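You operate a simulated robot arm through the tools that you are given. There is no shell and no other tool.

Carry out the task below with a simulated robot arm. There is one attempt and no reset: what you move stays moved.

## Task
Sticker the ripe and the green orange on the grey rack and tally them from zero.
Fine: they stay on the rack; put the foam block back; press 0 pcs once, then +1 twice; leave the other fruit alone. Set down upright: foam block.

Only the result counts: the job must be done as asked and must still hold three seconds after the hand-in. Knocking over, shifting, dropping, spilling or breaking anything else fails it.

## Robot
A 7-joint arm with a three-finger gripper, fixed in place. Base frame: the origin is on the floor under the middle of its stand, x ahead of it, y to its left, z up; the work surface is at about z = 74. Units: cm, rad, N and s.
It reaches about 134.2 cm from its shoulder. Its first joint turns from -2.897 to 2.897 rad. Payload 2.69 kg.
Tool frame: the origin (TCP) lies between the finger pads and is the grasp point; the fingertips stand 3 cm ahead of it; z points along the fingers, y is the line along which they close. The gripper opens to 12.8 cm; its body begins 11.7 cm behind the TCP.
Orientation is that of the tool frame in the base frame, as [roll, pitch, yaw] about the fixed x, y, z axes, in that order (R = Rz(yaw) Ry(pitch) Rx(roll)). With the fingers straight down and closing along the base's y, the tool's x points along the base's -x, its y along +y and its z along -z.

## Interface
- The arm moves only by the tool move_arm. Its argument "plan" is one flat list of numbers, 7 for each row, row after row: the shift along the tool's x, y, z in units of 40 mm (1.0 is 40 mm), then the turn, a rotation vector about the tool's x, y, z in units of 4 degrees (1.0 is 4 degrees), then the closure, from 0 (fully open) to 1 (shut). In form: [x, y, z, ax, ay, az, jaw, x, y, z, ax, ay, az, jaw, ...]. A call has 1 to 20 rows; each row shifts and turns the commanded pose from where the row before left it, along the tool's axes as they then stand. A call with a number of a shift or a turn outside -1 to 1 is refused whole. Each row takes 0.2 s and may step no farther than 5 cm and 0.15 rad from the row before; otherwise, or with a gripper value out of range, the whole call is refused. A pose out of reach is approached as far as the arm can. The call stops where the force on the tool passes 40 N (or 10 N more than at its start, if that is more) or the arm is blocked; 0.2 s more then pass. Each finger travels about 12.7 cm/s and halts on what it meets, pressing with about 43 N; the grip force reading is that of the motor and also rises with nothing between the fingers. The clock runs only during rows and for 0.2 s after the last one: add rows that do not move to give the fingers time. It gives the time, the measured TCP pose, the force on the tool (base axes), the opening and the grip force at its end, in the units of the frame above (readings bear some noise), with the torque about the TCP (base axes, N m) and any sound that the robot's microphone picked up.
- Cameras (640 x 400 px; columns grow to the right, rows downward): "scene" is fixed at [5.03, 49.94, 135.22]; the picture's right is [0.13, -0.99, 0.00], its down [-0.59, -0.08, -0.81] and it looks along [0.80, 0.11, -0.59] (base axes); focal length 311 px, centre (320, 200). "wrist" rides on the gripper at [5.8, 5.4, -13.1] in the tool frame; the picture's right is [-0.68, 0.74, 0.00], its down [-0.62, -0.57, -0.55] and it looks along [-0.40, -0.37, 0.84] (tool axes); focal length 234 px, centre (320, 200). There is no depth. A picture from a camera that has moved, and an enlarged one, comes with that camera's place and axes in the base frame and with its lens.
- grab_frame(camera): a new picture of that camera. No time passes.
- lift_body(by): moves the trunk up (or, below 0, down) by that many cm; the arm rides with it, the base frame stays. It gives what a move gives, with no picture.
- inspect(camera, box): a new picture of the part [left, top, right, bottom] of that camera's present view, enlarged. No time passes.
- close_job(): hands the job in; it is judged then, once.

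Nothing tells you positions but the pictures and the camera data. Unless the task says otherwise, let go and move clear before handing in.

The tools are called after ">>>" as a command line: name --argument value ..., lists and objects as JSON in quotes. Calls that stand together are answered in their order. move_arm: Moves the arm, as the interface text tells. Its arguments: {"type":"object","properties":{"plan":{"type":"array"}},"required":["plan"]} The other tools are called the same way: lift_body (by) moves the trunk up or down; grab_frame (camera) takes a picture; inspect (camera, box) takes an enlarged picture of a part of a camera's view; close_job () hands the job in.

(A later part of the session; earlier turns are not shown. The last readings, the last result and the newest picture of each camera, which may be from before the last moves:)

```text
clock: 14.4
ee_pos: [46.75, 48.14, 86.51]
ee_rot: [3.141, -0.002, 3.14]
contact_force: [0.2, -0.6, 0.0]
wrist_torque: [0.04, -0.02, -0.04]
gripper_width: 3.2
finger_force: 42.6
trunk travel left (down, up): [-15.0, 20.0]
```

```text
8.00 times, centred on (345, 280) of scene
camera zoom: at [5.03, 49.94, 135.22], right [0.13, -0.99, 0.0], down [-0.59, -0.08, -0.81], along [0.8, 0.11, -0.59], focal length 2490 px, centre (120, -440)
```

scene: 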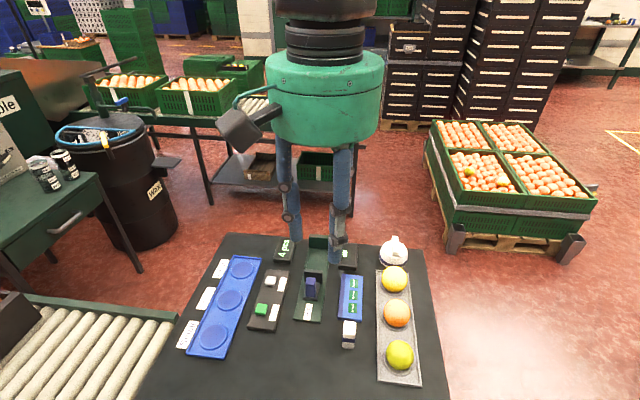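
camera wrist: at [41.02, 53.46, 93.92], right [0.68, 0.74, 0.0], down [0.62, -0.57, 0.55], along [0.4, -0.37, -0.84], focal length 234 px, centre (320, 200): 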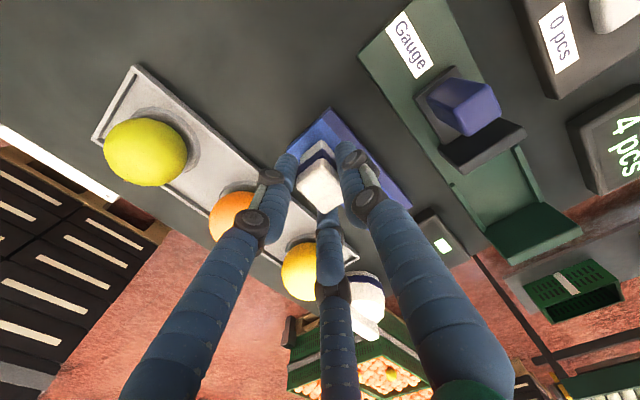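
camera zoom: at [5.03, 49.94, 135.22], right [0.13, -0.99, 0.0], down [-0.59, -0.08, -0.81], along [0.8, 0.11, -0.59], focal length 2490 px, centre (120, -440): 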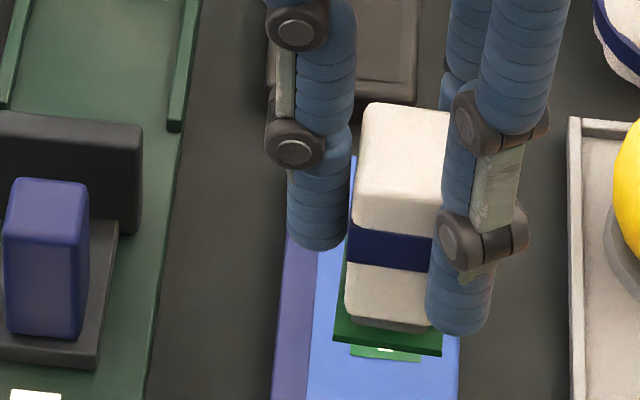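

The sticker sits roughly centred on the block's underside. I'll raise it and carry it over the ripe orange at (45.8, 39.3), stopping a little above the top.

>>> move_arm --plan '[0, 0, -0.75, 0, 0, 0, 1.0, 0.107, -0.55, 0, 0, 0, 0, 1.0, 0.107, -0.55, 0, 0, 0, 0, 1.0, 0.107, -0.55, 0, 0, 0, 0, 1.0, 0, -0.56, 0, 0, 0, 0, 1.0, 0, 0, 0.35, 0, 0, 0, 1.0, 0, 0, 0.3, 0, 0, 0, 1.0, 0, 0, 0, 0, 0, 0, 1.0]'

>>> inspect --camera "wrist" --box '[220, 60, 420, 230]'

>>> inspect --camera "scene" --box '[330, 240, 430, 350]'

```text
clock: 16.2
ee_pos: [45.42, 39.43, 86.96]
ee_rot: [-3.141, 0.0, 3.141]
contact_force: [-0.4, 0.4, -0.1]
wrist_torque: [0.01, -0.02, 0.03]
gripper_width: 3.2
finger_force: 42.9
trunk travel left (down, up): [-15.0, 20.0]
```

```text
2.35 times, centred on (320, 145) of wrist
camera zoom: at [39.74, 44.66, 100.08], right [0.68, 0.74, 0.0], down [0.62, -0.57, 0.55], along [0.4, -0.37, -0.84], focal length 551 px, centre (320, 329)
```

zoom: 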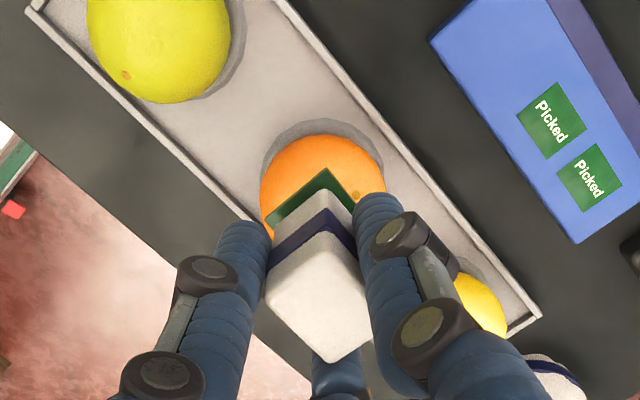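

```text
3.64 times, centred on (380, 295) of scene
camera zoom: at [5.03, 49.94, 135.22], right [0.13, -0.99, 0.0], down [-0.59, -0.08, -0.81], along [0.8, 0.11, -0.59], focal length 1132 px, centre (102, -146)
```

zoom: 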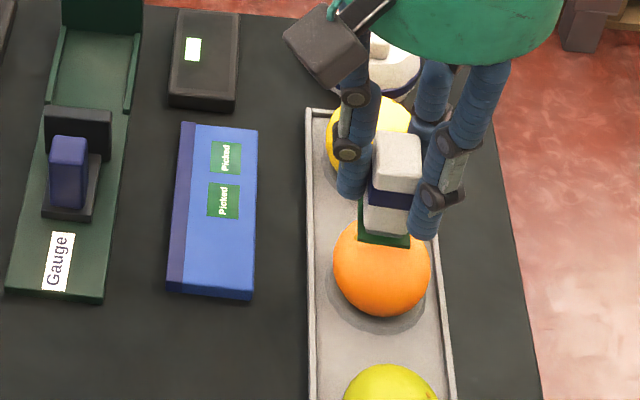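

The alignment is close. I'll nudge by about (+0.25, -0.2) and lower gently onto the top of the orange.

>>> move_arm --plan '[-0.06, -0.05, 0.1, 0, 0, 0, 1.0, 0, 0, 0.1, 0, 0, 0, 1.0, 0, 0, 0.1, 0, 0, 0, 1.0, 0, 0, 0, 0, 0, 0, 1.0]'

>>> inspect --camera "scene" --box '[350, 260, 430, 340]'

>>> inspect --camera "wrist" --box '[270, 80, 390, 190]'

```text
clock: 17.2
ee_pos: [45.6, 39.15, 85.72]
ee_rot: [-3.141, 0.0, -3.141]
contact_force: [-0.4, -0.1, -0.5]
wrist_torque: [0.0, -0.02, -0.01]
gripper_width: 3.2
finger_force: 43.4
trunk travel left (down, up): [-15.0, 20.0]
```

```text
5.00 times, centred on (390, 300) of scene
camera zoom: at [5.03, 49.94, 135.22], right [0.13, -0.99, 0.0], down [-0.59, -0.08, -0.81], along [0.8, 0.11, -0.59], focal length 1556 px, centre (-30, -300)
```

zoom: 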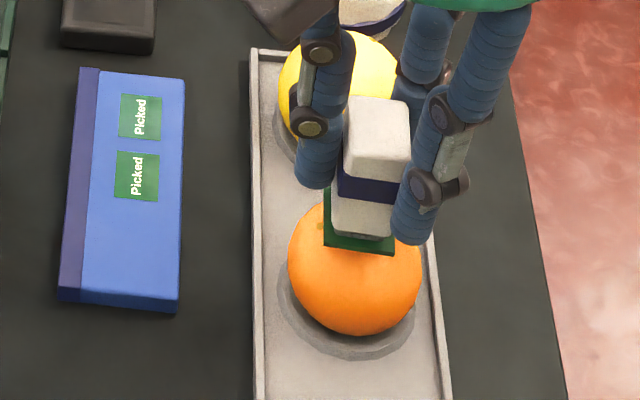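

```text
3.64 times, centred on (330, 135) of wrist
camera zoom: at [39.98, 44.42, 98.85], right [0.68, 0.74, 0.0], down [0.62, -0.57, 0.55], along [0.4, -0.37, -0.84], focal length 852 px, centre (284, 436)
```

zoom: 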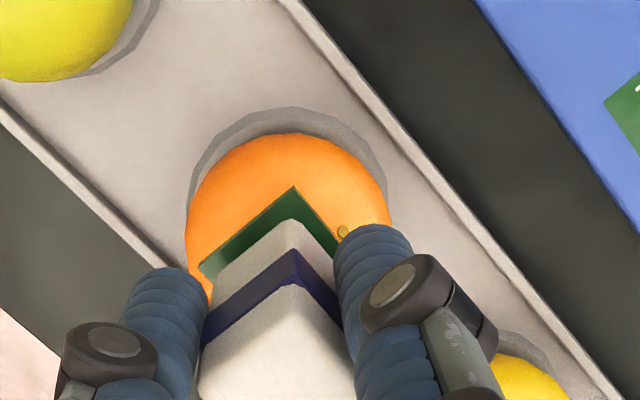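

>>> move_arm --plan '[0, 0, 0.05, 0, 0, 0, 1.0, 0, 0, 0.04, 0, 0, 0, 1.0, 0, 0, 0, 0, 0, 0, 1.0]'

>>> move_arm --plan '[0, 0, 0.04, 0, 0, 0, 1.0, 0, 0, 0, 0, 0, 0, 1.0]'

>>> inspect --camera "scene" --box '[350, 260, 430, 340]'

```text
clock: 18.0
ee_pos: [45.6, 39.21, 85.44]
ee_rot: [3.141, 0.0, 3.14]
contact_force: [0.0, -0.4, -0.5]
wrist_torque: [0.03, 0.01, 0.0]
gripper_width: 3.2
finger_force: 42.7
trunk travel left (down, up): [-15.0, 20.0]
```

```text
clock: 18.6
ee_pos: [45.79, 39.06, 85.28]
ee_rot: [-3.141, 0.001, 3.14]
contact_force: [0.3, 0.4, -0.4]
wrist_torque: [0.0, 0.01, -0.01]
gripper_width: 3.21
finger_force: 42.8
trunk travel left (down, up): [-15.0, 20.0]
```

```text
5.00 times, centred on (390, 300) of scene
camera zoom: at [5.03, 49.94, 135.22], right [0.13, -0.99, 0.0], down [-0.59, -0.08, -0.81], along [0.8, 0.11, -0.59], focal length 1556 px, centre (-30, -300)
```

zoom: 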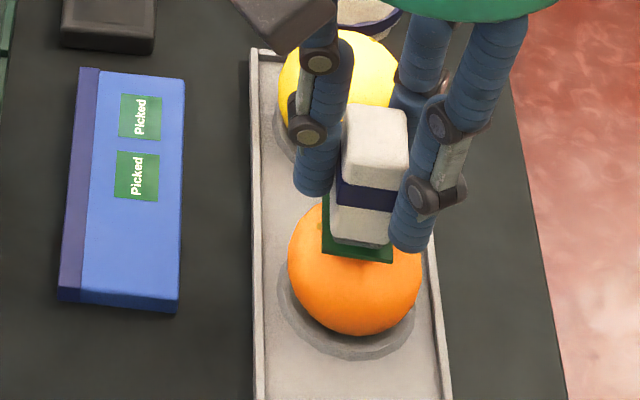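

>>> move_arm --plan '[0, 0, 0.04, 0, 0, 0, 1.0, 0, 0, 0, 0, 0, 0, 1.0]'

>>> move_arm --plan '[0, 0, 0.04, 0, 0, 0, 1.0, 0, 0, 0, 0, 0, 0, 1.0]'

>>> inspect --camera "scene" --box '[350, 260, 430, 340]'

```text
clock: 19.2
ee_pos: [45.6, 39.17, 85.12]
ee_rot: [-3.141, 0.001, 3.139]
contact_force: [-0.1, 0.3, -0.3]
wrist_torque: [-0.05, 0.02, -0.02]
gripper_width: 3.2
finger_force: 43.1
trunk travel left (down, up): [-15.0, 20.0]
```

```text
clock: 19.8
ee_pos: [45.78, 39.09, 84.88]
ee_rot: [3.141, 0.0, 3.141]
contact_force: [0.0, -0.4, -0.7]
wrist_torque: [0.01, -0.05, 0.04]
gripper_width: 3.22
finger_force: 42.9
trunk travel left (down, up): [-15.0, 20.0]
```

```text
5.00 times, centred on (390, 300) of scene
camera zoom: at [5.03, 49.94, 135.22], right [0.13, -0.99, 0.0], down [-0.59, -0.08, -0.81], along [0.8, 0.11, -0.59], focal length 1556 px, centre (-30, -300)
```

zoom: 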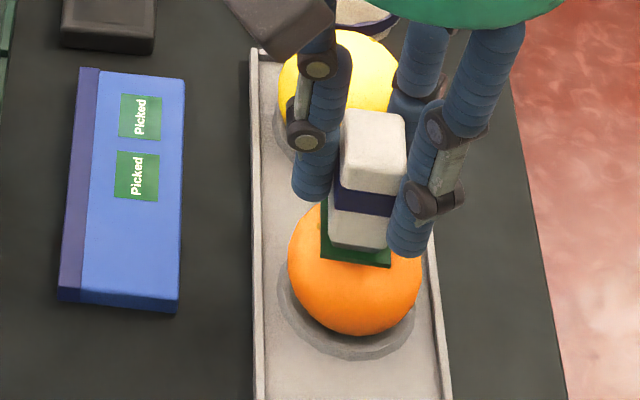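

No contact yet, so I'll keep lowering in the same small steps.

>>> move_arm --plan '[0, 0, 0.04, 0, 0, 0, 1.0, 0, 0, 0, 0, 0, 0, 1.0]'

>>> move_arm --plan '[0, 0, 0.04, 0, 0, 0, 1.0, 0, 0, 0, 0, 0, 0, 1.0]'

>>> inspect --camera "scene" --box '[350, 260, 430, 340]'

>>> inspect --camera "wrist" --box '[270, 80, 390, 190]'

```text
clock: 20.4
ee_pos: [45.69, 39.0, 84.85]
ee_rot: [3.141, 0.0, -3.141]
contact_force: [-0.6, -0.9, -0.9]
wrist_torque: [0.01, -0.01, -0.01]
gripper_width: 3.21
finger_force: 42.7
trunk travel left (down, up): [-15.0, 20.0]
```

```text
clock: 21.0
ee_pos: [45.68, 38.98, 84.76]
ee_rot: [3.141, 0.003, -3.141]
contact_force: [-2.2, -1.6, 12.7]
wrist_torque: [-0.06, 0.1, 0.0]
gripper_width: 3.2
finger_force: 43.3
trunk travel left (down, up): [-15.0, 20.0]
```

```text
5.00 times, centred on (390, 300) of scene
camera zoom: at [5.03, 49.94, 135.22], right [0.13, -0.99, 0.0], down [-0.59, -0.08, -0.81], along [0.8, 0.11, -0.59], focal length 1556 px, centre (-30, -300)
```

zoom: 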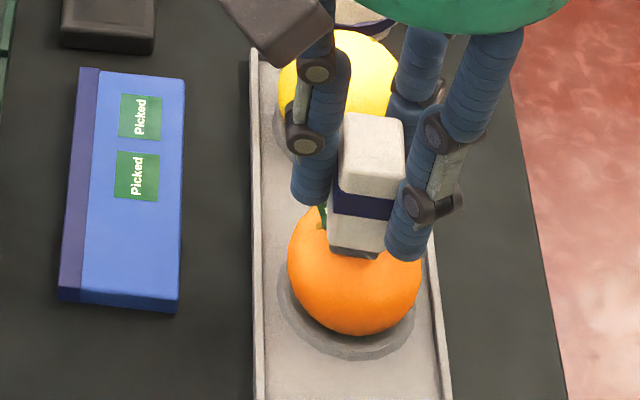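

```text
3.64 times, centred on (330, 135) of wrist
camera zoom: at [39.96, 44.44, 97.8], right [0.68, 0.74, 0.0], down [0.62, -0.57, 0.55], along [0.4, -0.37, -0.84], focal length 852 px, centre (284, 436)
```

zoom: 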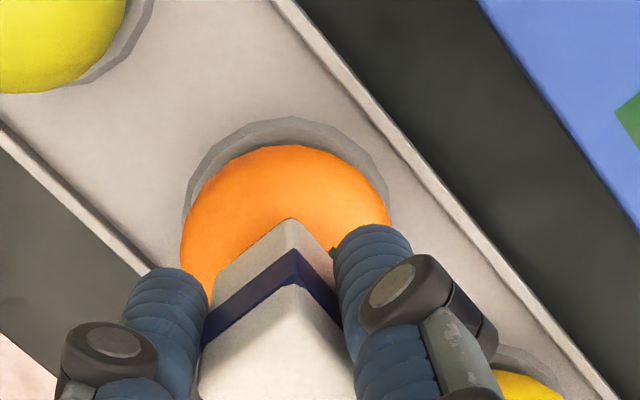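

At about 13 N the sticker left the block, so it should now be on the orange. I'll lift straight up and check.

>>> move_arm --plan '[0, 0, -0.1, 0, 0, 0, 1.0, 0, 0, -0.3, 0, 0, 0, 1.0, 0, 0, -0.6, 0, 0, 0, 1.0, 0, 0, -0.3, 0, 0, 0, 1.0, 0, 0, 0, 0, 0, 0, 1.0]'

>>> inspect --camera "scene" --box '[340, 240, 440, 340]'

>>> inspect --camera "wrist" --box '[230, 60, 410, 210]'

```text
clock: 22.2
ee_pos: [45.67, 39.1, 89.86]
ee_rot: [-3.141, 0.002, 3.141]
contact_force: [-0.8, -0.3, -1.0]
wrist_torque: [0.0, 0.0, 0.02]
gripper_width: 3.18
finger_force: 42.6
trunk travel left (down, up): [-15.0, 20.0]
```

```text
4.00 times, centred on (390, 290) of scene
camera zoom: at [5.03, 49.94, 135.22], right [0.13, -0.99, 0.0], down [-0.59, -0.08, -0.81], along [0.8, 0.11, -0.59], focal length 1245 px, centre (40, -160)
```

zoom: 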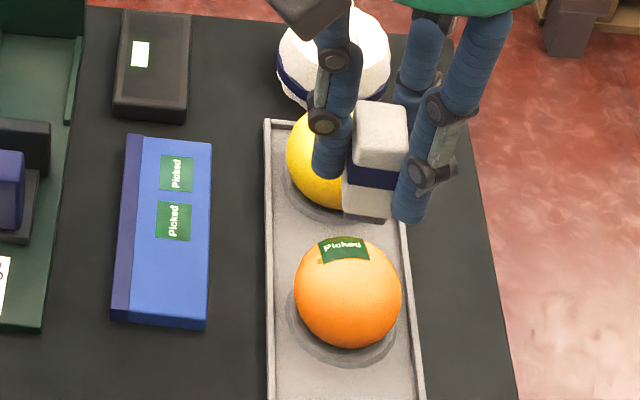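

```text
2.67 times, centred on (320, 135) of wrist
camera zoom: at [39.98, 44.36, 102.9], right [0.68, 0.74, 0.0], down [0.62, -0.57, 0.55], along [0.4, -0.37, -0.84], focal length 624 px, centre (320, 373)
```

zoom: 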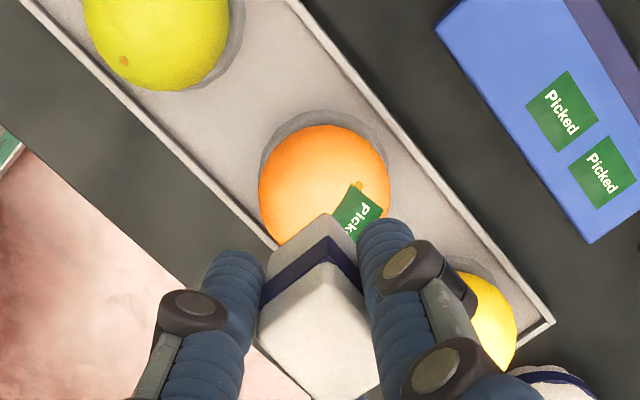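

The "Picked" sticker is on the ripe orange. Next is the second sticker at about (50.3, 48.4).

>>> move_arm --plan '[-0.273, 0.571, 0, 0, 0, 0, 1.0, -0.273, 0.571, 0, 0, 0, 0, 1.0, -0.273, 0.571, 0, 0, 0, 0, 1.0, -0.273, 0.572, 0, 0, 0, 0, 1.0, 0, 0, 0, 0, 0, 0, 1.0, 0, 0, 0.65, 0, 0, 0, 1.0, 0, 0, 0.65, 0, 0, 0, 1.0, 0, 0, 0.55, 0, 0, 0, 1.0, 0, 0, 0, 0, 0, 0, 1.0]'

>>> inspect --camera "wrist" --box '[240, 80, 420, 220]'

>>> inspect --camera "scene" --box '[310, 230, 400, 330]'

```text
clock: 24.2
ee_pos: [49.96, 48.15, 82.41]
ee_rot: [-3.141, -0.001, -3.141]
contact_force: [-0.1, 0.3, -0.8]
wrist_torque: [-0.01, -0.04, -0.02]
gripper_width: 3.18
finger_force: 43.6
trunk travel left (down, up): [-15.0, 20.0]
```

```text
2.86 times, centred on (330, 150) of wrist
camera zoom: at [44.29, 53.53, 95.51], right [0.68, 0.74, 0.0], down [0.62, -0.57, 0.55], along [0.4, -0.37, -0.84], focal length 669 px, centre (291, 343)
```

zoom: 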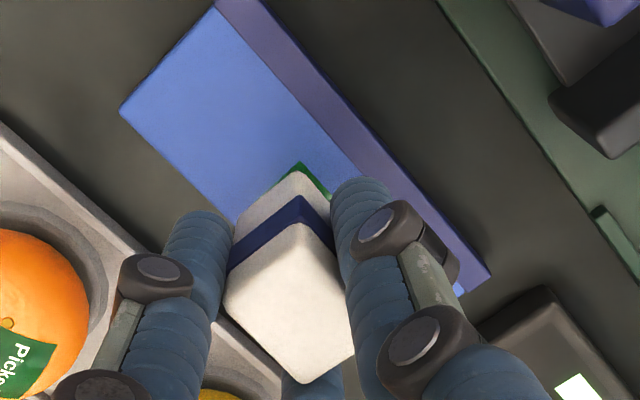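

```text
4.00 times, centred on (355, 280) of scene
camera zoom: at [5.03, 49.94, 135.22], right [0.13, -0.99, 0.0], down [-0.59, -0.08, -0.81], along [0.8, 0.11, -0.59], focal length 1245 px, centre (180, -120)
```

zoom: 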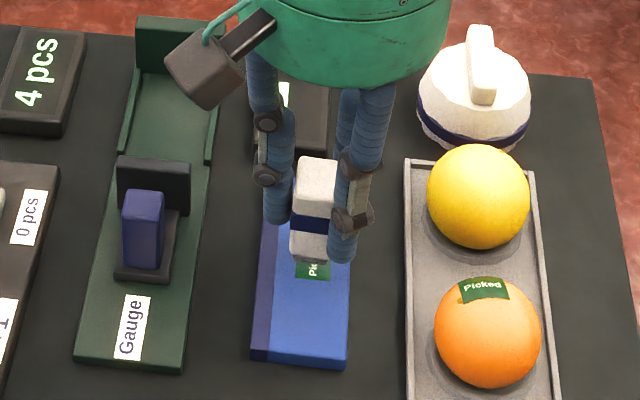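

The block is aligned over the second sticker, so I'll lower it in small steps.

>>> move_arm --plan '[0, 0, 0.15, 0, 0, 0, 1.0, 0, 0, 0.15, 0, 0, 0, 1.0, 0, 0, 0.1, 0, 0, 0, 1.0, 0, 0, 0, 0, 0, 0, 1.0]'

>>> move_arm --plan '[0, 0, 0.05, 0, 0, 0, 1.0, 0, 0, 0, 0, 0, 0, 1.0]'

>>> inspect --camera "scene" --box '[310, 230, 400, 330]'

```text
clock: 25.2
ee_pos: [50.06, 48.22, 80.85]
ee_rot: [-3.141, 0.0, -3.14]
contact_force: [0.8, 0.8, -0.8]
wrist_torque: [0.0, 0.04, -0.01]
gripper_width: 3.18
finger_force: 42.9
trunk travel left (down, up): [-15.0, 20.0]
```

```text
clock: 25.8
ee_pos: [50.06, 48.24, 80.71]
ee_rot: [3.141, 0.001, 3.14]
contact_force: [1.0, -0.6, -0.3]
wrist_torque: [0.03, -0.01, 0.01]
gripper_width: 3.16
finger_force: 43.0
trunk travel left (down, up): [-15.0, 20.0]
```

```text
4.00 times, centred on (355, 280) of scene
camera zoom: at [5.03, 49.94, 135.22], right [0.13, -0.99, 0.0], down [-0.59, -0.08, -0.81], along [0.8, 0.11, -0.59], focal length 1245 px, centre (180, -120)
```

zoom: 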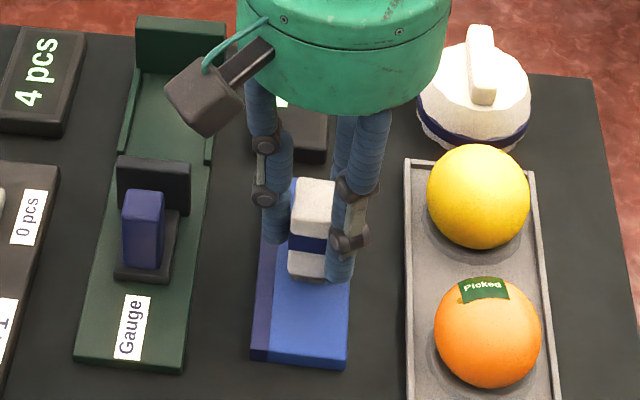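

>>> move_arm --plan '[0, 0, 0.04, 0, 0, 0, 1.0, 0, 0, 0, 0, 0, 0, 1.0]'

>>> inspect --camera "scene" --box '[310, 230, 400, 330]'

```text
clock: 26.4
ee_pos: [50.11, 48.25, 80.44]
ee_rot: [3.141, -0.001, 3.14]
contact_force: [-0.4, 0.6, -0.6]
wrist_torque: [-0.01, -0.01, -0.03]
gripper_width: 3.15
finger_force: 43.0
trunk travel left (down, up): [-15.0, 20.0]
```

```text
4.00 times, centred on (355, 280) of scene
camera zoom: at [5.03, 49.94, 135.22], right [0.13, -0.99, 0.0], down [-0.59, -0.08, -0.81], along [0.8, 0.11, -0.59], focal length 1245 px, centre (180, -120)
```

zoom: 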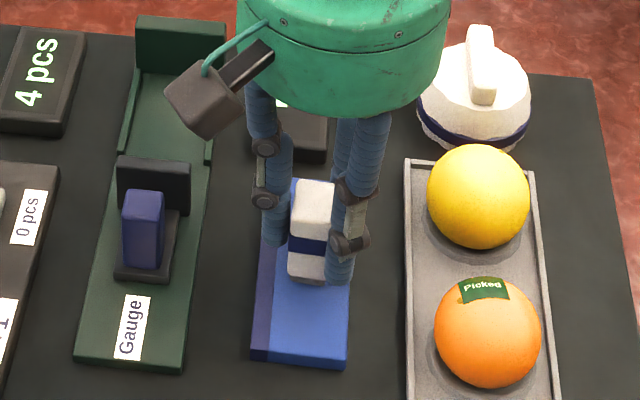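

>>> move_arm --plan '[0, 0, 0.04, 0, 0, 0, 1.0, 0, 0, 0, 0, 0, 0, 1.0]'

>>> inspect --camera "scene" --box '[310, 230, 400, 330]'

```text
clock: 27.0
ee_pos: [50.03, 48.27, 80.49]
ee_rot: [3.141, 0.002, 3.14]
contact_force: [-2.4, -1.6, 10.5]
wrist_torque: [-0.09, 0.09, 0.02]
gripper_width: 3.19
finger_force: 43.2
trunk travel left (down, up): [-15.0, 20.0]
```

```text
4.00 times, centred on (355, 280) of scene
camera zoom: at [5.03, 49.94, 135.22], right [0.13, -0.99, 0.0], down [-0.59, -0.08, -0.81], along [0.8, 0.11, -0.59], focal length 1245 px, centre (180, -120)
```

zoom: 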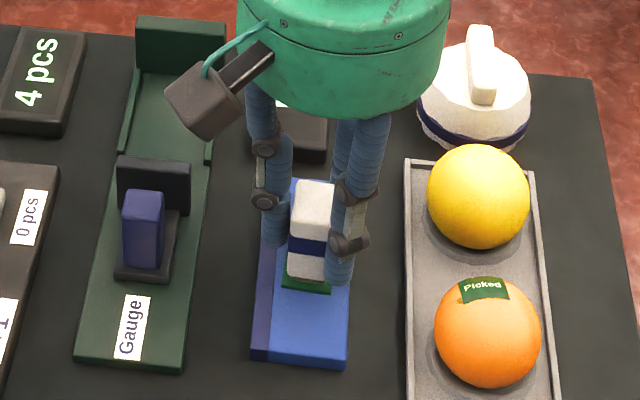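

The second sticker is picked up. I'll lift it and take a clearer look at the first sticker's placement on the way.

>>> move_arm --plan '[0, 0, -0.1, 0, 0, 0, 1.0, 0, 0, -0.3, 0, 0, 0, 1.0, 0, 0, -0.6, 0, 0, 0, 1.0, 0, 0, -0.8, 0, 0, 0, 1.0, 0, 0, -0.6, 0, 0, 0, 1.0, 0, 0, 0, 0, 0, 0, 1.0]'

>>> grab_frame --camera "wrist"

>>> inspect --camera "scene" --box '[370, 260, 430, 380]'

>>> inspect --camera "wrist" --box '[270, 80, 390, 190]'

```text
clock: 28.4
ee_pos: [50.02, 48.28, 89.99]
ee_rot: [-3.139, -0.001, -3.139]
contact_force: [0.7, -0.2, 0.6]
wrist_torque: [0.04, -0.03, 0.01]
gripper_width: 3.16
finger_force: 42.9
trunk travel left (down, up): [-15.0, 20.0]
```

```text
taken
camera wrist: at [44.3, 53.55, 103.1], right [0.68, 0.74, 0.0], down [0.62, -0.57, 0.55], along [0.4, -0.37, -0.84], focal length 234 px, centre (320, 200)
```

wrist: 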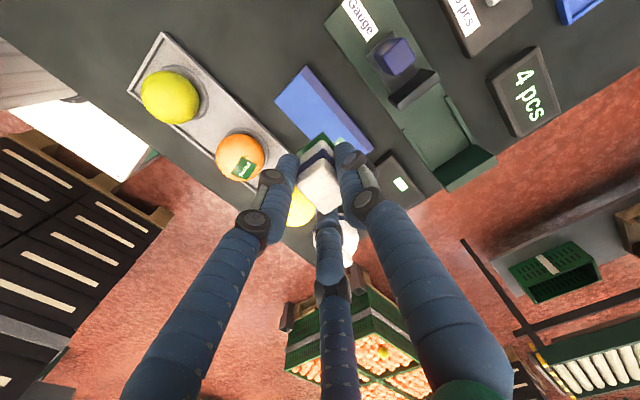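

```text
3.33 times, centred on (400, 320) of scene
camera zoom: at [5.03, 49.94, 135.22], right [0.13, -0.99, 0.0], down [-0.59, -0.08, -0.81], along [0.8, 0.11, -0.59], focal length 1037 px, centre (53, -200)
```

zoom: 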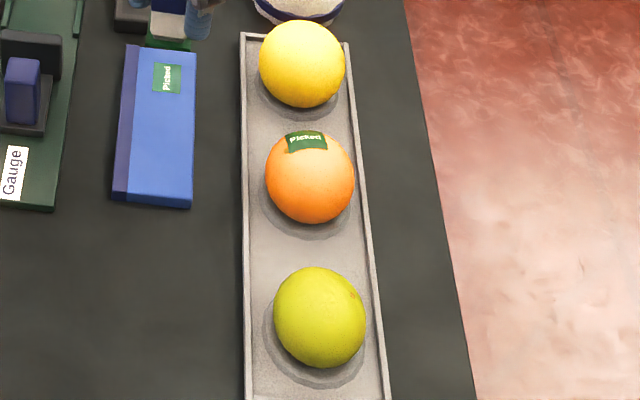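

```text
3.64 times, centred on (330, 135) of wrist
camera zoom: at [44.3, 53.55, 103.1], right [0.68, 0.74, 0.0], down [0.62, -0.57, 0.55], along [0.4, -0.37, -0.84], focal length 852 px, centre (284, 436)
```

zoom: 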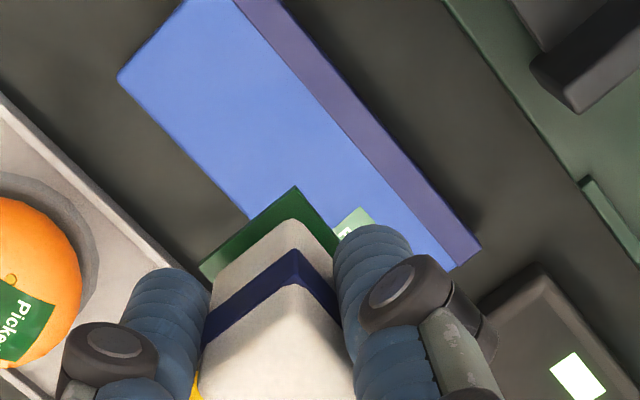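

>>> inspect --camera "wrist" --box '[130, 60, 290, 200]'

```text
2.86 times, centred on (210, 130) of wrist
camera zoom: at [44.3, 53.55, 103.1], right [0.68, 0.74, 0.0], down [0.62, -0.57, 0.55], along [0.4, -0.37, -0.84], focal length 669 px, centre (634, 400)
```

zoom: 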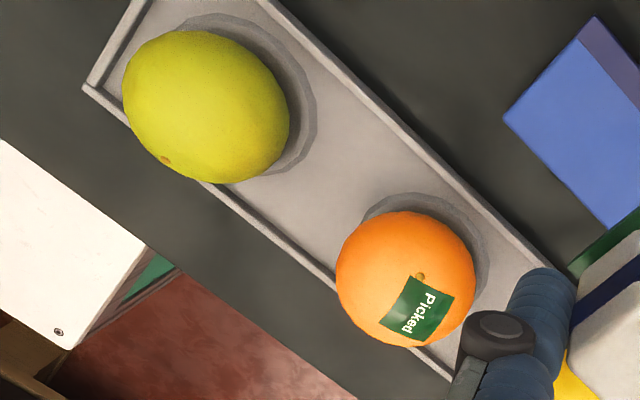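

The first sticker is firmly on the orange, slightly off its top, and the orange hasn't moved. I'll carry the second sticker over the green fruit at about (36.9, 39.3).

>>> move_arm --plan '[0.675, -0.465, 0, 0, 0, 0, 1.0, 0.675, -0.465, 0, 0, 0, 0, 1.0, 0.675, -0.465, 0, 0, 0, 0, 1.0, 0.675, -0.465, 0, 0, 0, 0, 1.0, 0.675, -0.465, 0, 0, 0, 0, 1.0, 0, 0, 0, 0, 0, 0, 1.0, 0, 0, 0.5, 0, 0, 0, 1.0, 0, 0, 0.4, 0, 0, 0, 1.0, 0, 0, 0, 0, 0, 0, 1.0]'

>>> inspect --camera "wrist" --box '[250, 60, 390, 190]'

>>> inspect --camera "scene" --box '[350, 280, 450, 390]'

```text
clock: 30.4
ee_pos: [36.59, 38.93, 86.31]
ee_rot: [3.141, -0.002, 3.141]
contact_force: [-0.2, 0.6, -0.6]
wrist_torque: [-0.04, 0.0, 0.01]
gripper_width: 3.16
finger_force: 43.1
trunk travel left (down, up): [-15.0, 20.0]
```

```text
3.08 times, centred on (320, 125) of wrist
camera zoom: at [30.85, 44.23, 99.33], right [0.68, 0.74, 0.0], down [0.62, -0.57, 0.55], along [0.4, -0.37, -0.84], focal length 720 px, centre (320, 431)
```

zoom: 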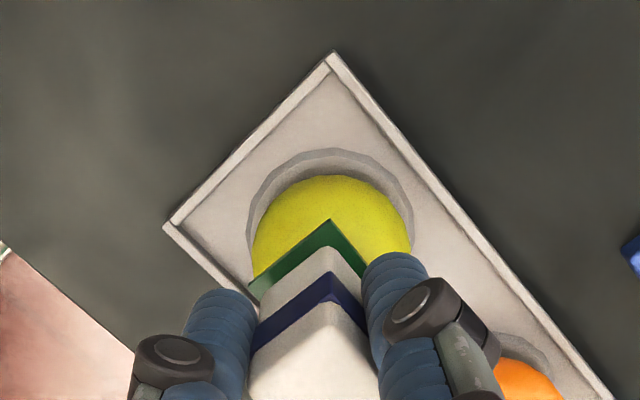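

```text
3.64 times, centred on (400, 335) of scene
camera zoom: at [5.03, 49.94, 135.22], right [0.13, -0.99, 0.0], down [-0.59, -0.08, -0.81], along [0.8, 0.11, -0.59], focal length 1132 px, centre (29, -291)
```

zoom: 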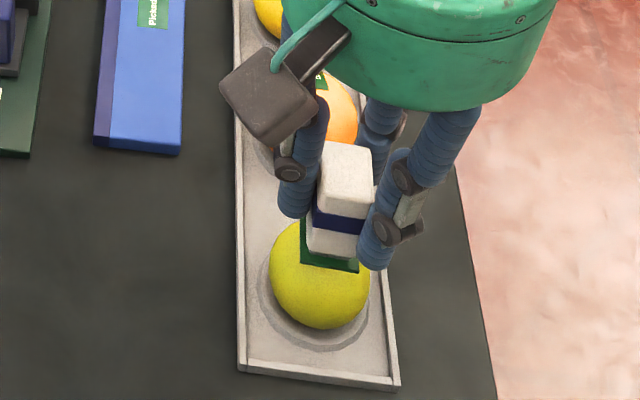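

The block is centred over the green fruit, so I'll lower it in small steps to light contact.

>>> move_arm --plan '[0, 0, 0.12, 0, 0, 0, 1.0, 0, 0, 0.12, 0, 0, 0, 1.0, 0, 0, 0.06, 0, 0, 0, 1.0, 0, 0, 0, 0, 0, 0, 1.0]'

>>> move_arm --plan '[0, 0, 0.04, 0, 0, 0, 1.0, 0, 0, 0, 0, 0, 0, 1.0]'

>>> move_arm --plan '[0, 0, 0.04, 0, 0, 0, 1.0, 0, 0, 0, 0, 0, 0, 1.0]'

>>> inspect --camera "scene" --box '[350, 280, 450, 390]'

```text
clock: 31.4
ee_pos: [36.64, 38.95, 85.11]
ee_rot: [3.141, -0.001, 3.141]
contact_force: [-0.2, -0.3, -1.3]
wrist_torque: [-0.05, 0.0, 0.03]
gripper_width: 3.14
finger_force: 42.8
trunk travel left (down, up): [-15.0, 20.0]
```

```text
clock: 32.0
ee_pos: [36.63, 38.98, 84.9]
ee_rot: [3.142, -0.002, -3.141]
contact_force: [-0.1, -1.3, -1.1]
wrist_torque: [0.0, 0.0, 0.01]
gripper_width: 3.19
finger_force: 42.9
trunk travel left (down, up): [-15.0, 20.0]
```

```text
clock: 32.6
ee_pos: [36.52, 38.93, 84.73]
ee_rot: [3.141, -0.001, 3.141]
contact_force: [0.1, -0.2, -0.2]
wrist_torque: [0.01, -0.01, 0.0]
gripper_width: 3.16
finger_force: 42.7
trunk travel left (down, up): [-15.0, 20.0]
```

```text
3.64 times, centred on (400, 335) of scene
camera zoom: at [5.03, 49.94, 135.22], right [0.13, -0.99, 0.0], down [-0.59, -0.08, -0.81], along [0.8, 0.11, -0.59], focal length 1132 px, centre (29, -291)
```

zoom: 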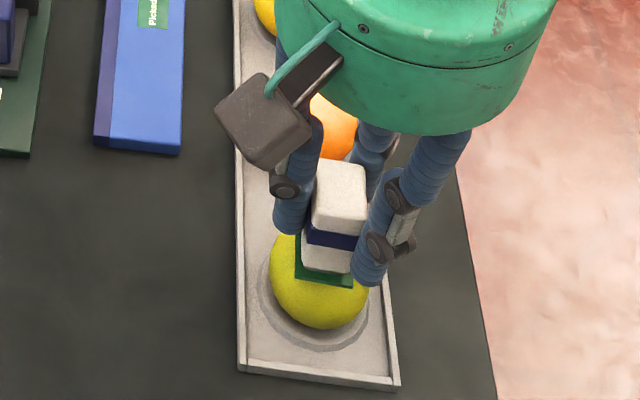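

>>> move_arm --plan '[0, 0, 0.04, 0, 0, 0, 1.0, 0, 0, 0, 0, 0, 0, 1.0]'

>>> move_arm --plan '[0, 0, 0.03, 0, 0, 0, 1.0, 0, 0, 0, 0, 0, 0, 1.0]'

>>> inspect --camera "scene" --box '[350, 280, 450, 390]'

```text
clock: 33.2
ee_pos: [36.44, 38.83, 84.61]
ee_rot: [3.141, 0.002, -3.141]
contact_force: [0.3, 1.0, -0.4]
wrist_torque: [-0.02, -0.02, 0.03]
gripper_width: 3.14
finger_force: 43.0
trunk travel left (down, up): [-15.0, 20.0]
```

```text
clock: 33.8
ee_pos: [36.44, 38.89, 84.51]
ee_rot: [-3.141, 0.0, -3.141]
contact_force: [-0.3, 0.5, -0.1]
wrist_torque: [-0.02, -0.03, -0.02]
gripper_width: 3.13
finger_force: 43.0
trunk travel left (down, up): [-15.0, 20.0]
```

```text
3.64 times, centred on (400, 335) of scene
camera zoom: at [5.03, 49.94, 135.22], right [0.13, -0.99, 0.0], down [-0.59, -0.08, -0.81], along [0.8, 0.11, -0.59], focal length 1132 px, centre (29, -291)
```

zoom: 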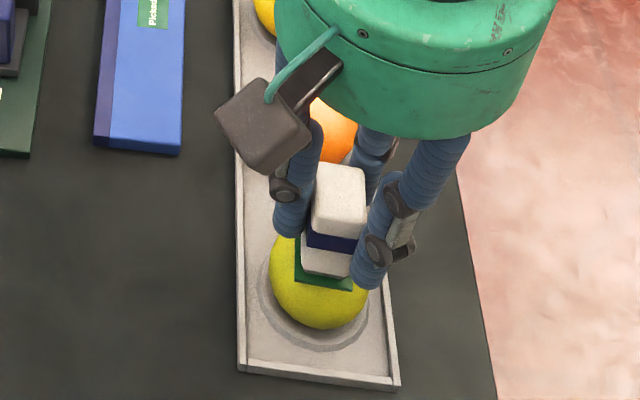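

>>> move_arm --plan '[0, 0, 0.03, 0, 0, 0, 1.0, 0, 0, 0, 0, 0, 0, 1.0]'

>>> move_arm --plan '[0, 0, 0.03, 0, 0, 0, 1.0, 0, 0, 0, 0, 0, 0, 1.0]'

>>> inspect --camera "scene" --box '[350, 280, 450, 390]'

```text
clock: 34.4
ee_pos: [36.48, 38.88, 84.38]
ee_rot: [3.141, 0.0, 3.142]
contact_force: [-0.2, -0.3, 0.3]
wrist_torque: [0.02, 0.04, 0.02]
gripper_width: 3.13
finger_force: 43.3
trunk travel left (down, up): [-15.0, 20.0]
```

```text
clock: 35.0
ee_pos: [36.64, 39.0, 84.39]
ee_rot: [3.141, 0.001, 3.141]
contact_force: [-0.7, -2.2, 13.9]
wrist_torque: [-0.14, -0.01, 0.0]
gripper_width: 3.12
finger_force: 42.7
trunk travel left (down, up): [-15.0, 20.0]
```

```text
3.64 times, centred on (400, 335) of scene
camera zoom: at [5.03, 49.94, 135.22], right [0.13, -0.99, 0.0], down [-0.59, -0.08, -0.81], along [0.8, 0.11, -0.59], focal length 1132 px, centre (29, -291)
```

zoom: 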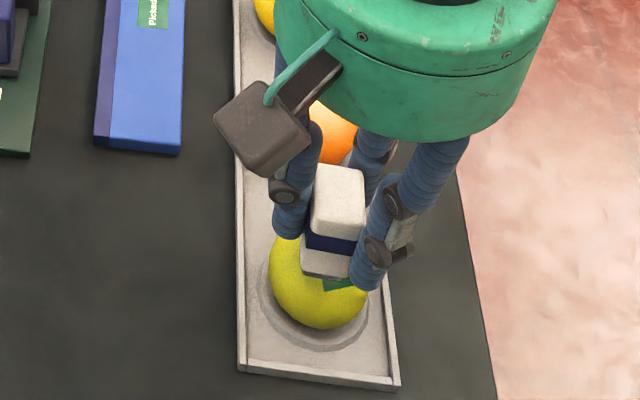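

The second sticker has transferred. I'll lift straight up and check.

>>> move_arm --plan '[0, 0, -0.1, 0, 0, 0, 1.0, 0, 0, -0.3, 0, 0, 0, 1.0, 0, 0, -0.6, 0, 0, 0, 1.0, 0, 0, -0.5, 0, 0, 0, 1.0, 0, 0, 0, 0, 0, 0, 1.0]'

>>> inspect --camera "scene" --box '[350, 280, 450, 390]'

>>> inspect --camera "wrist" --box '[230, 60, 410, 210]'

```text
clock: 36.2
ee_pos: [36.57, 38.92, 90.3]
ee_rot: [3.141, 0.001, -3.14]
contact_force: [-0.3, -0.2, -0.7]
wrist_torque: [0.02, 0.01, 0.0]
gripper_width: 3.12
finger_force: 43.4
trunk travel left (down, up): [-15.0, 20.0]
```

```text
3.64 times, centred on (400, 335) of scene
camera zoom: at [5.03, 49.94, 135.22], right [0.13, -0.99, 0.0], down [-0.59, -0.08, -0.81], along [0.8, 0.11, -0.59], focal length 1132 px, centre (29, -291)
```

zoom: 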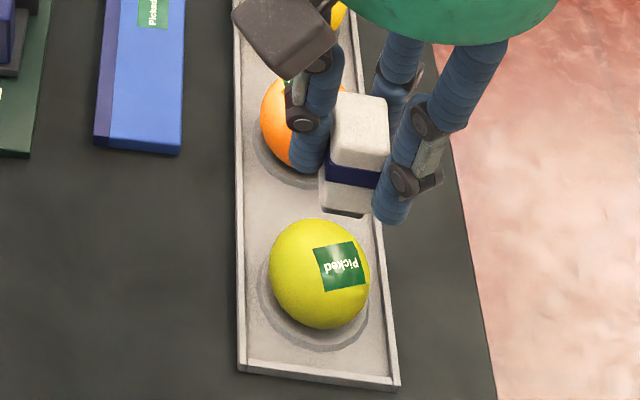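

```text
2.67 times, centred on (320, 135) of wrist
camera zoom: at [30.8, 44.23, 103.29], right [0.68, 0.74, 0.0], down [0.62, -0.57, 0.55], along [0.4, -0.37, -0.84], focal length 624 px, centre (320, 373)
```

zoom: 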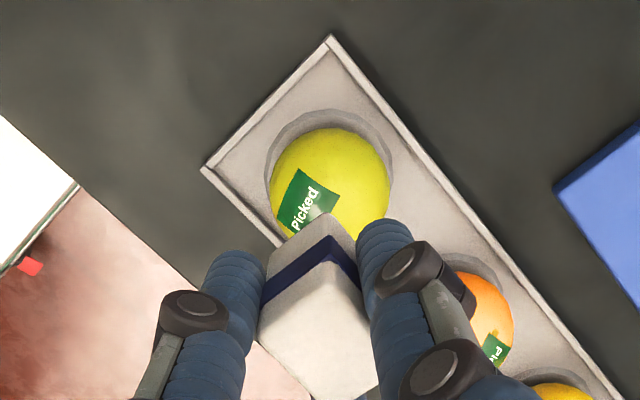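

Both fruits now carry a "Picked" sticker. I'll return the foam block to its original spot at (39.75, 48.55), hovering just above the table first.

>>> move_arm --plan '[-0.184, 0.601, 0, 0, 0, 0, 1.0, -0.184, 0.601, 0, 0, 0, 0, 1.0, -0.184, 0.601, 0, 0, 0, 0, 1.0, -0.185, 0.602, 0, 0, 0, 0, 1.0, 0, 0, 0, 0, 0, 0, 1.0, 0, 0, 0.625, 0, 0, 0, 1.0, 0, 0, 0.625, 0, 0, 0, 1.0, 0, 0, 0.625, 0, 0, 0, 1.0, 0, 0, 0.5, 0, 0, 0, 1.0, 0, 0, 0, 0, 0, 0, 1.0]'

>>> inspect --camera "wrist" --box '[240, 100, 400, 230]'

>>> inspect --camera "scene" --box '[300, 260, 420, 370]'

```text
clock: 38.4
ee_pos: [39.51, 48.52, 80.86]
ee_rot: [3.141, -0.001, -3.141]
contact_force: [0.4, -0.4, -0.9]
wrist_torque: [-0.04, 0.0, -0.02]
gripper_width: 3.13
finger_force: 42.4
trunk travel left (down, up): [-15.0, 20.0]
```

```text
3.08 times, centred on (320, 165) of wrist
camera zoom: at [33.75, 53.9, 93.85], right [0.68, 0.74, 0.0], down [0.62, -0.57, 0.55], along [0.4, -0.37, -0.84], focal length 720 px, centre (320, 308)
```

zoom: 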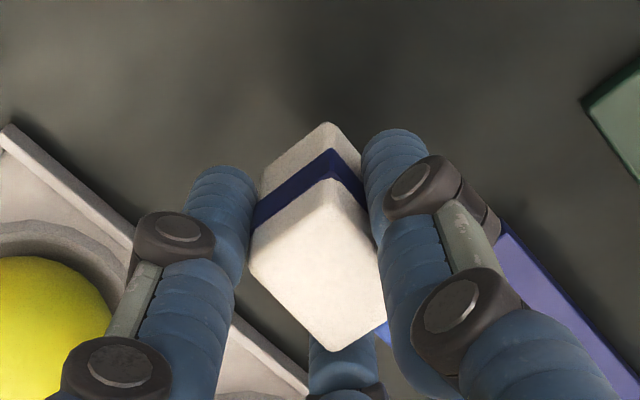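

```text
3.64 times, centred on (360, 315) of scene
camera zoom: at [5.03, 49.94, 135.22], right [0.13, -0.99, 0.0], down [-0.59, -0.08, -0.81], along [0.8, 0.11, -0.59], focal length 1132 px, centre (174, -218)
```

zoom: 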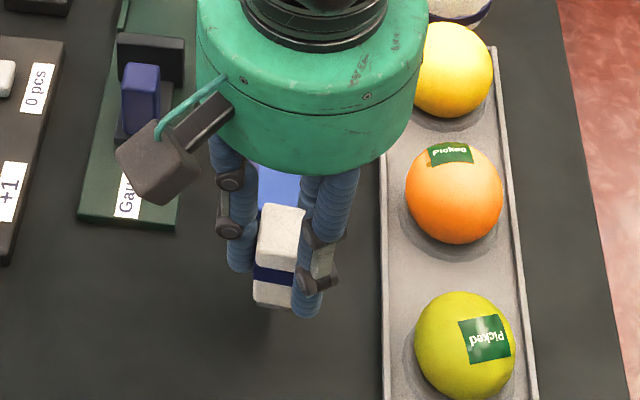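

The block is right above its original footprint. I'll lower it gently to contact.

>>> move_arm --plan '[0, -0.03, 0.12, 0, 0, 0, 1.0, 0, 0, 0.12, 0, 0, 0, 1.0, 0, 0, 0.06, 0, 0, 0, 1.0, 0, 0, 0, 0, 0, 0, 1.0]'

>>> move_arm --plan '[0, 0, 0.04, 0, 0, 0, 1.0, 0, 0, 0, 0, 0, 0, 1.0]'

```text
clock: 39.4
ee_pos: [39.48, 48.46, 79.53]
ee_rot: [3.141, -0.001, 3.141]
contact_force: [-0.4, -0.4, -0.3]
wrist_torque: [-0.03, -0.02, 0.0]
gripper_width: 3.12
finger_force: 42.9
trunk travel left (down, up): [-15.0, 20.0]
```

```text
clock: 40.0
ee_pos: [39.45, 48.51, 79.44]
ee_rot: [3.14, 0.0, -3.141]
contact_force: [0.0, 0.6, -0.6]
wrist_torque: [0.01, 0.01, 0.0]
gripper_width: 3.15
finger_force: 43.3
trunk travel left (down, up): [-15.0, 20.0]
```

>>> move_arm --plan '[0, 0, 0.03, 0, 0, 0, 1.0, 0, 0, 0, 0, 0, 0, 1.0]'

>>> move_arm --plan '[0, 0, 0.03, 0, 0, 0, 1.0, 0, 0, 0, 0, 0, 0, 1.0]'

>>> inspect --camera "scene" --box '[310, 290, 390, 370]'

```text
clock: 40.6
ee_pos: [39.49, 48.47, 79.29]
ee_rot: [3.14, 0.001, 3.14]
contact_force: [0.8, 0.3, -0.9]
wrist_torque: [0.0, 0.01, 0.0]
gripper_width: 3.12
finger_force: 42.9
trunk travel left (down, up): [-15.0, 20.0]
```

```text
clock: 41.2
ee_pos: [39.51, 48.45, 79.14]
ee_rot: [-3.141, 0.0, 3.141]
contact_force: [-0.2, -0.4, 3.9]
wrist_torque: [0.03, 0.05, 0.03]
gripper_width: 3.15
finger_force: 43.1
trunk travel left (down, up): [-15.0, 20.0]
```

```text
5.00 times, centred on (350, 330) of scene
camera zoom: at [5.03, 49.94, 135.22], right [0.13, -0.99, 0.0], down [-0.59, -0.08, -0.81], along [0.8, 0.11, -0.59], focal length 1556 px, centre (170, -450)
```

zoom: 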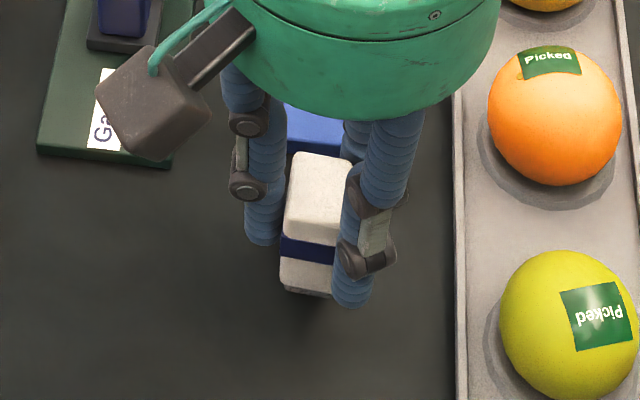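

Light contact with the table at about 4 N. I'll open slowly to release the block and then check it.

>>> move_arm --plan '[0, 0, 0, 0, 0, 0, 0.78, 0, 0, 0, 0, 0, 0, 0.74, 0, 0, 0, 0, 0, 0, 0.7, 0, 0, 0, 0, 0, 0, 0.62, 0, 0, 0, 0, 0, 0, 0.52, 0, 0, 0, 0, 0, 0, 0.5]'

>>> inspect --camera "scene" --box '[310, 290, 390, 370]'

>>> inspect --camera "wrist" --box '[240, 100, 400, 230]'

```text
clock: 42.6
ee_pos: [39.49, 48.4, 79.03]
ee_rot: [3.141, 0.0, -3.141]
contact_force: [1.1, 0.0, 0.5]
wrist_torque: [0.01, 0.03, 0.0]
gripper_width: 6.43
finger_force: 0.2
trunk travel left (down, up): [-15.0, 20.0]
```

```text
5.00 times, centred on (350, 330) of scene
camera zoom: at [5.03, 49.94, 135.22], right [0.13, -0.99, 0.0], down [-0.59, -0.08, -0.81], along [0.8, 0.11, -0.59], focal length 1556 px, centre (170, -450)
```

zoom: 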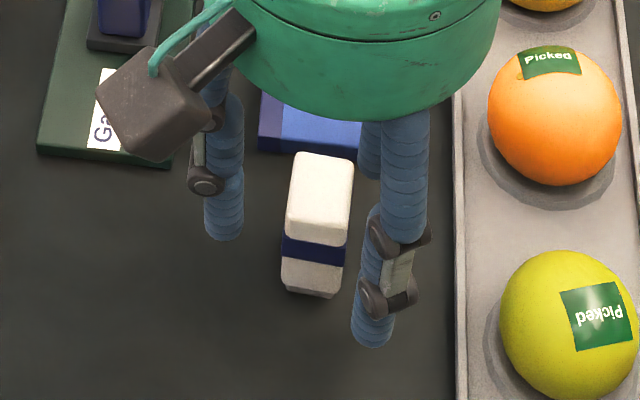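

```text
3.08 times, centred on (320, 165) of wrist
camera zoom: at [33.78, 53.74, 92.27], right [0.68, 0.74, 0.0], down [0.62, -0.57, 0.55], along [0.4, -0.37, -0.84], focal length 720 px, centre (320, 308)
```

zoom: 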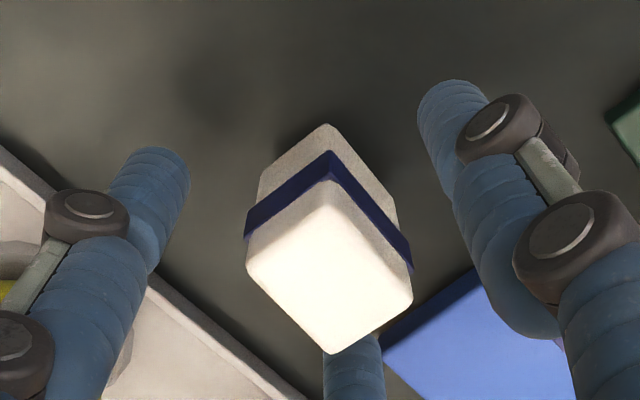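

The foam block stands upright back on its spot. I'll rise straight up, then close the fingers and move to the buttons.

>>> move_arm --plan '[0, 0, -0.3, 0, 0, 0, 0.5, 0, 0, -0.6, 0, 0, 0, 0.5, 0, 0, -0.8, 0, 0, 0, 0.5, 0, 0, -0.9, 0, 0, 0, 0.5, 0, 0, -0.6, 0, 0, 0, 0.5, 0, 0, 0, 0, 0, 0, 1.0, 0, 0, 0, 0, 0, 0, 1.0, 0, 0, 0, 0, 0, 0, 1.0]'

>>> grab_frame --camera "wrist"

>>> inspect --camera "scene" --box '[240, 230, 440, 390]'

>>> inspect --camera "wrist" --box '[400, 0, 600, 200]'

```text
clock: 44.4
ee_pos: [39.52, 48.39, 92.0]
ee_rot: [3.141, 0.0, -3.141]
contact_force: [-0.2, 0.1, 0.1]
wrist_torque: [0.02, 0.03, 0.02]
gripper_width: 0.22
finger_force: 31.9
trunk travel left (down, up): [-15.0, 20.0]
```

```text
taken
camera wrist: at [33.82, 53.81, 105.09], right [0.68, 0.74, 0.0], down [0.62, -0.57, 0.55], along [0.4, -0.37, -0.84], focal length 234 px, centre (320, 200)
```

wrist: 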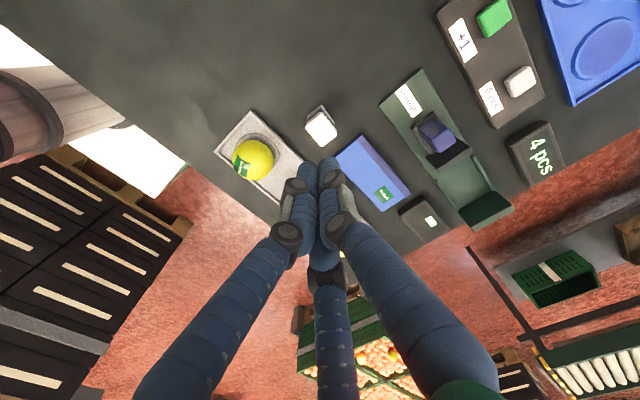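

```text
2.50 times, centred on (340, 310) of scene
camera zoom: at [5.03, 49.94, 135.22], right [0.13, -0.99, 0.0], down [-0.59, -0.08, -0.81], along [0.8, 0.11, -0.59], focal length 778 px, centre (270, -75)
```

zoom: 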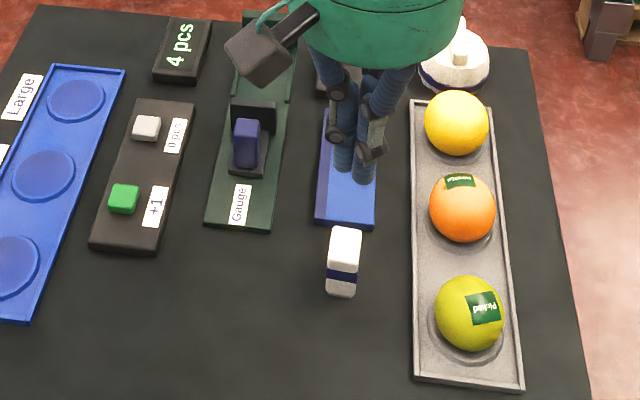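

```text
2.00 times, centred on (500, 100) of wrist
camera zoom: at [33.82, 53.81, 105.09], right [0.68, 0.74, 0.0], down [0.62, -0.57, 0.55], along [0.4, -0.37, -0.84], focal length 468 px, centre (-40, 400)
```

zoom: 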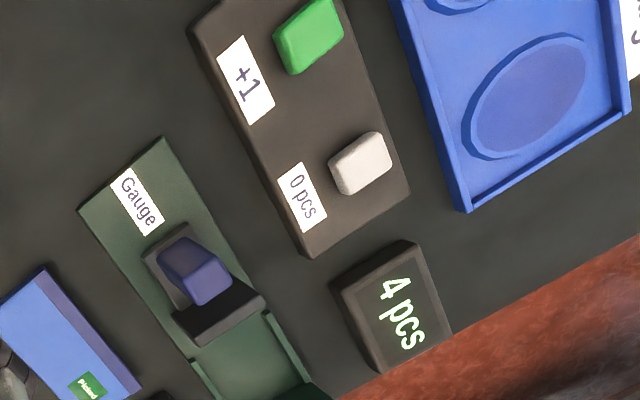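

The block, fruit and rack all look right. The display still reads "4 pcs". I'll move above the button panel to locate the buttons precisely.

>>> move_arm --plan '[-0.308, 0.796, -0.125, 0, 0, 0, 1.0, -0.308, 0.796, -0.125, 0, 0, 0, 1.0, -0.308, 0.796, -0.125, 0, 0, 0, 1.0, -0.308, 0.796, -0.125, 0, 0, 0, 1.0, -0.308, 0.796, -0.125, 0, 0, 0, 1.0, -0.308, 0.796, -0.125, 0, 0, 0, 1.0, 0, 0, 0, 0, 0, 0, 1.0]'

>>> grab_frame --camera "wrist"

>>> inspect --camera "wrist" --box '[250, 60, 430, 200]'

>>> inspect --camera "scene" --box '[230, 225, 330, 335]'

```text
clock: 46.0
ee_pos: [46.97, 67.51, 95.03]
ee_rot: [-3.141, 0.001, -3.141]
contact_force: [0.1, 0.1, -0.3]
wrist_torque: [0.0, 0.06, -0.01]
gripper_width: 0.23
finger_force: 31.8
trunk travel left (down, up): [-15.0, 20.0]
```

```text
taken
camera wrist: at [41.18, 72.92, 108.07], right [0.68, 0.74, 0.0], down [0.62, -0.56, 0.55], along [0.4, -0.37, -0.84], focal length 234 px, centre (320, 200)
```

wrist: 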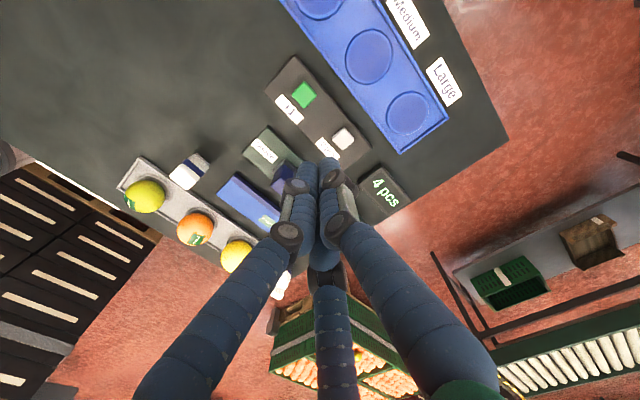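

```text
2.86 times, centred on (340, 130) of wrist
camera zoom: at [41.18, 72.92, 108.07], right [0.68, 0.74, 0.0], down [0.62, -0.56, 0.55], along [0.4, -0.37, -0.84], focal length 669 px, centre (263, 400)
```

zoom: 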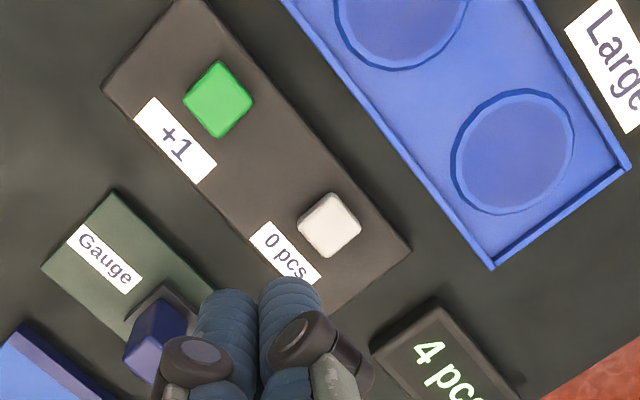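

```text
3.64 times, centred on (280, 280) of scene
camera zoom: at [5.03, 49.94, 135.22], right [0.13, -0.99, 0.0], down [-0.59, -0.08, -0.81], along [0.8, 0.11, -0.59], focal length 1132 px, centre (466, -91)
```

zoom: 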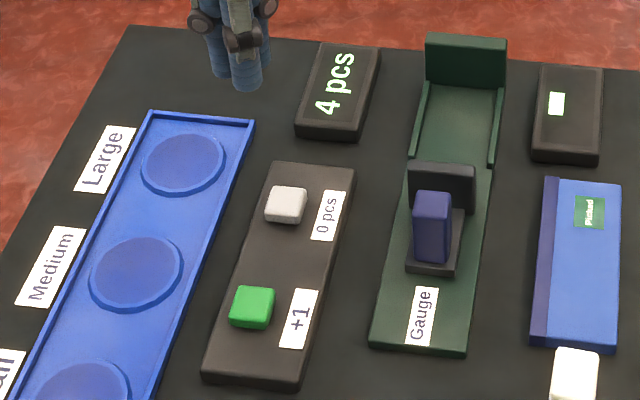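

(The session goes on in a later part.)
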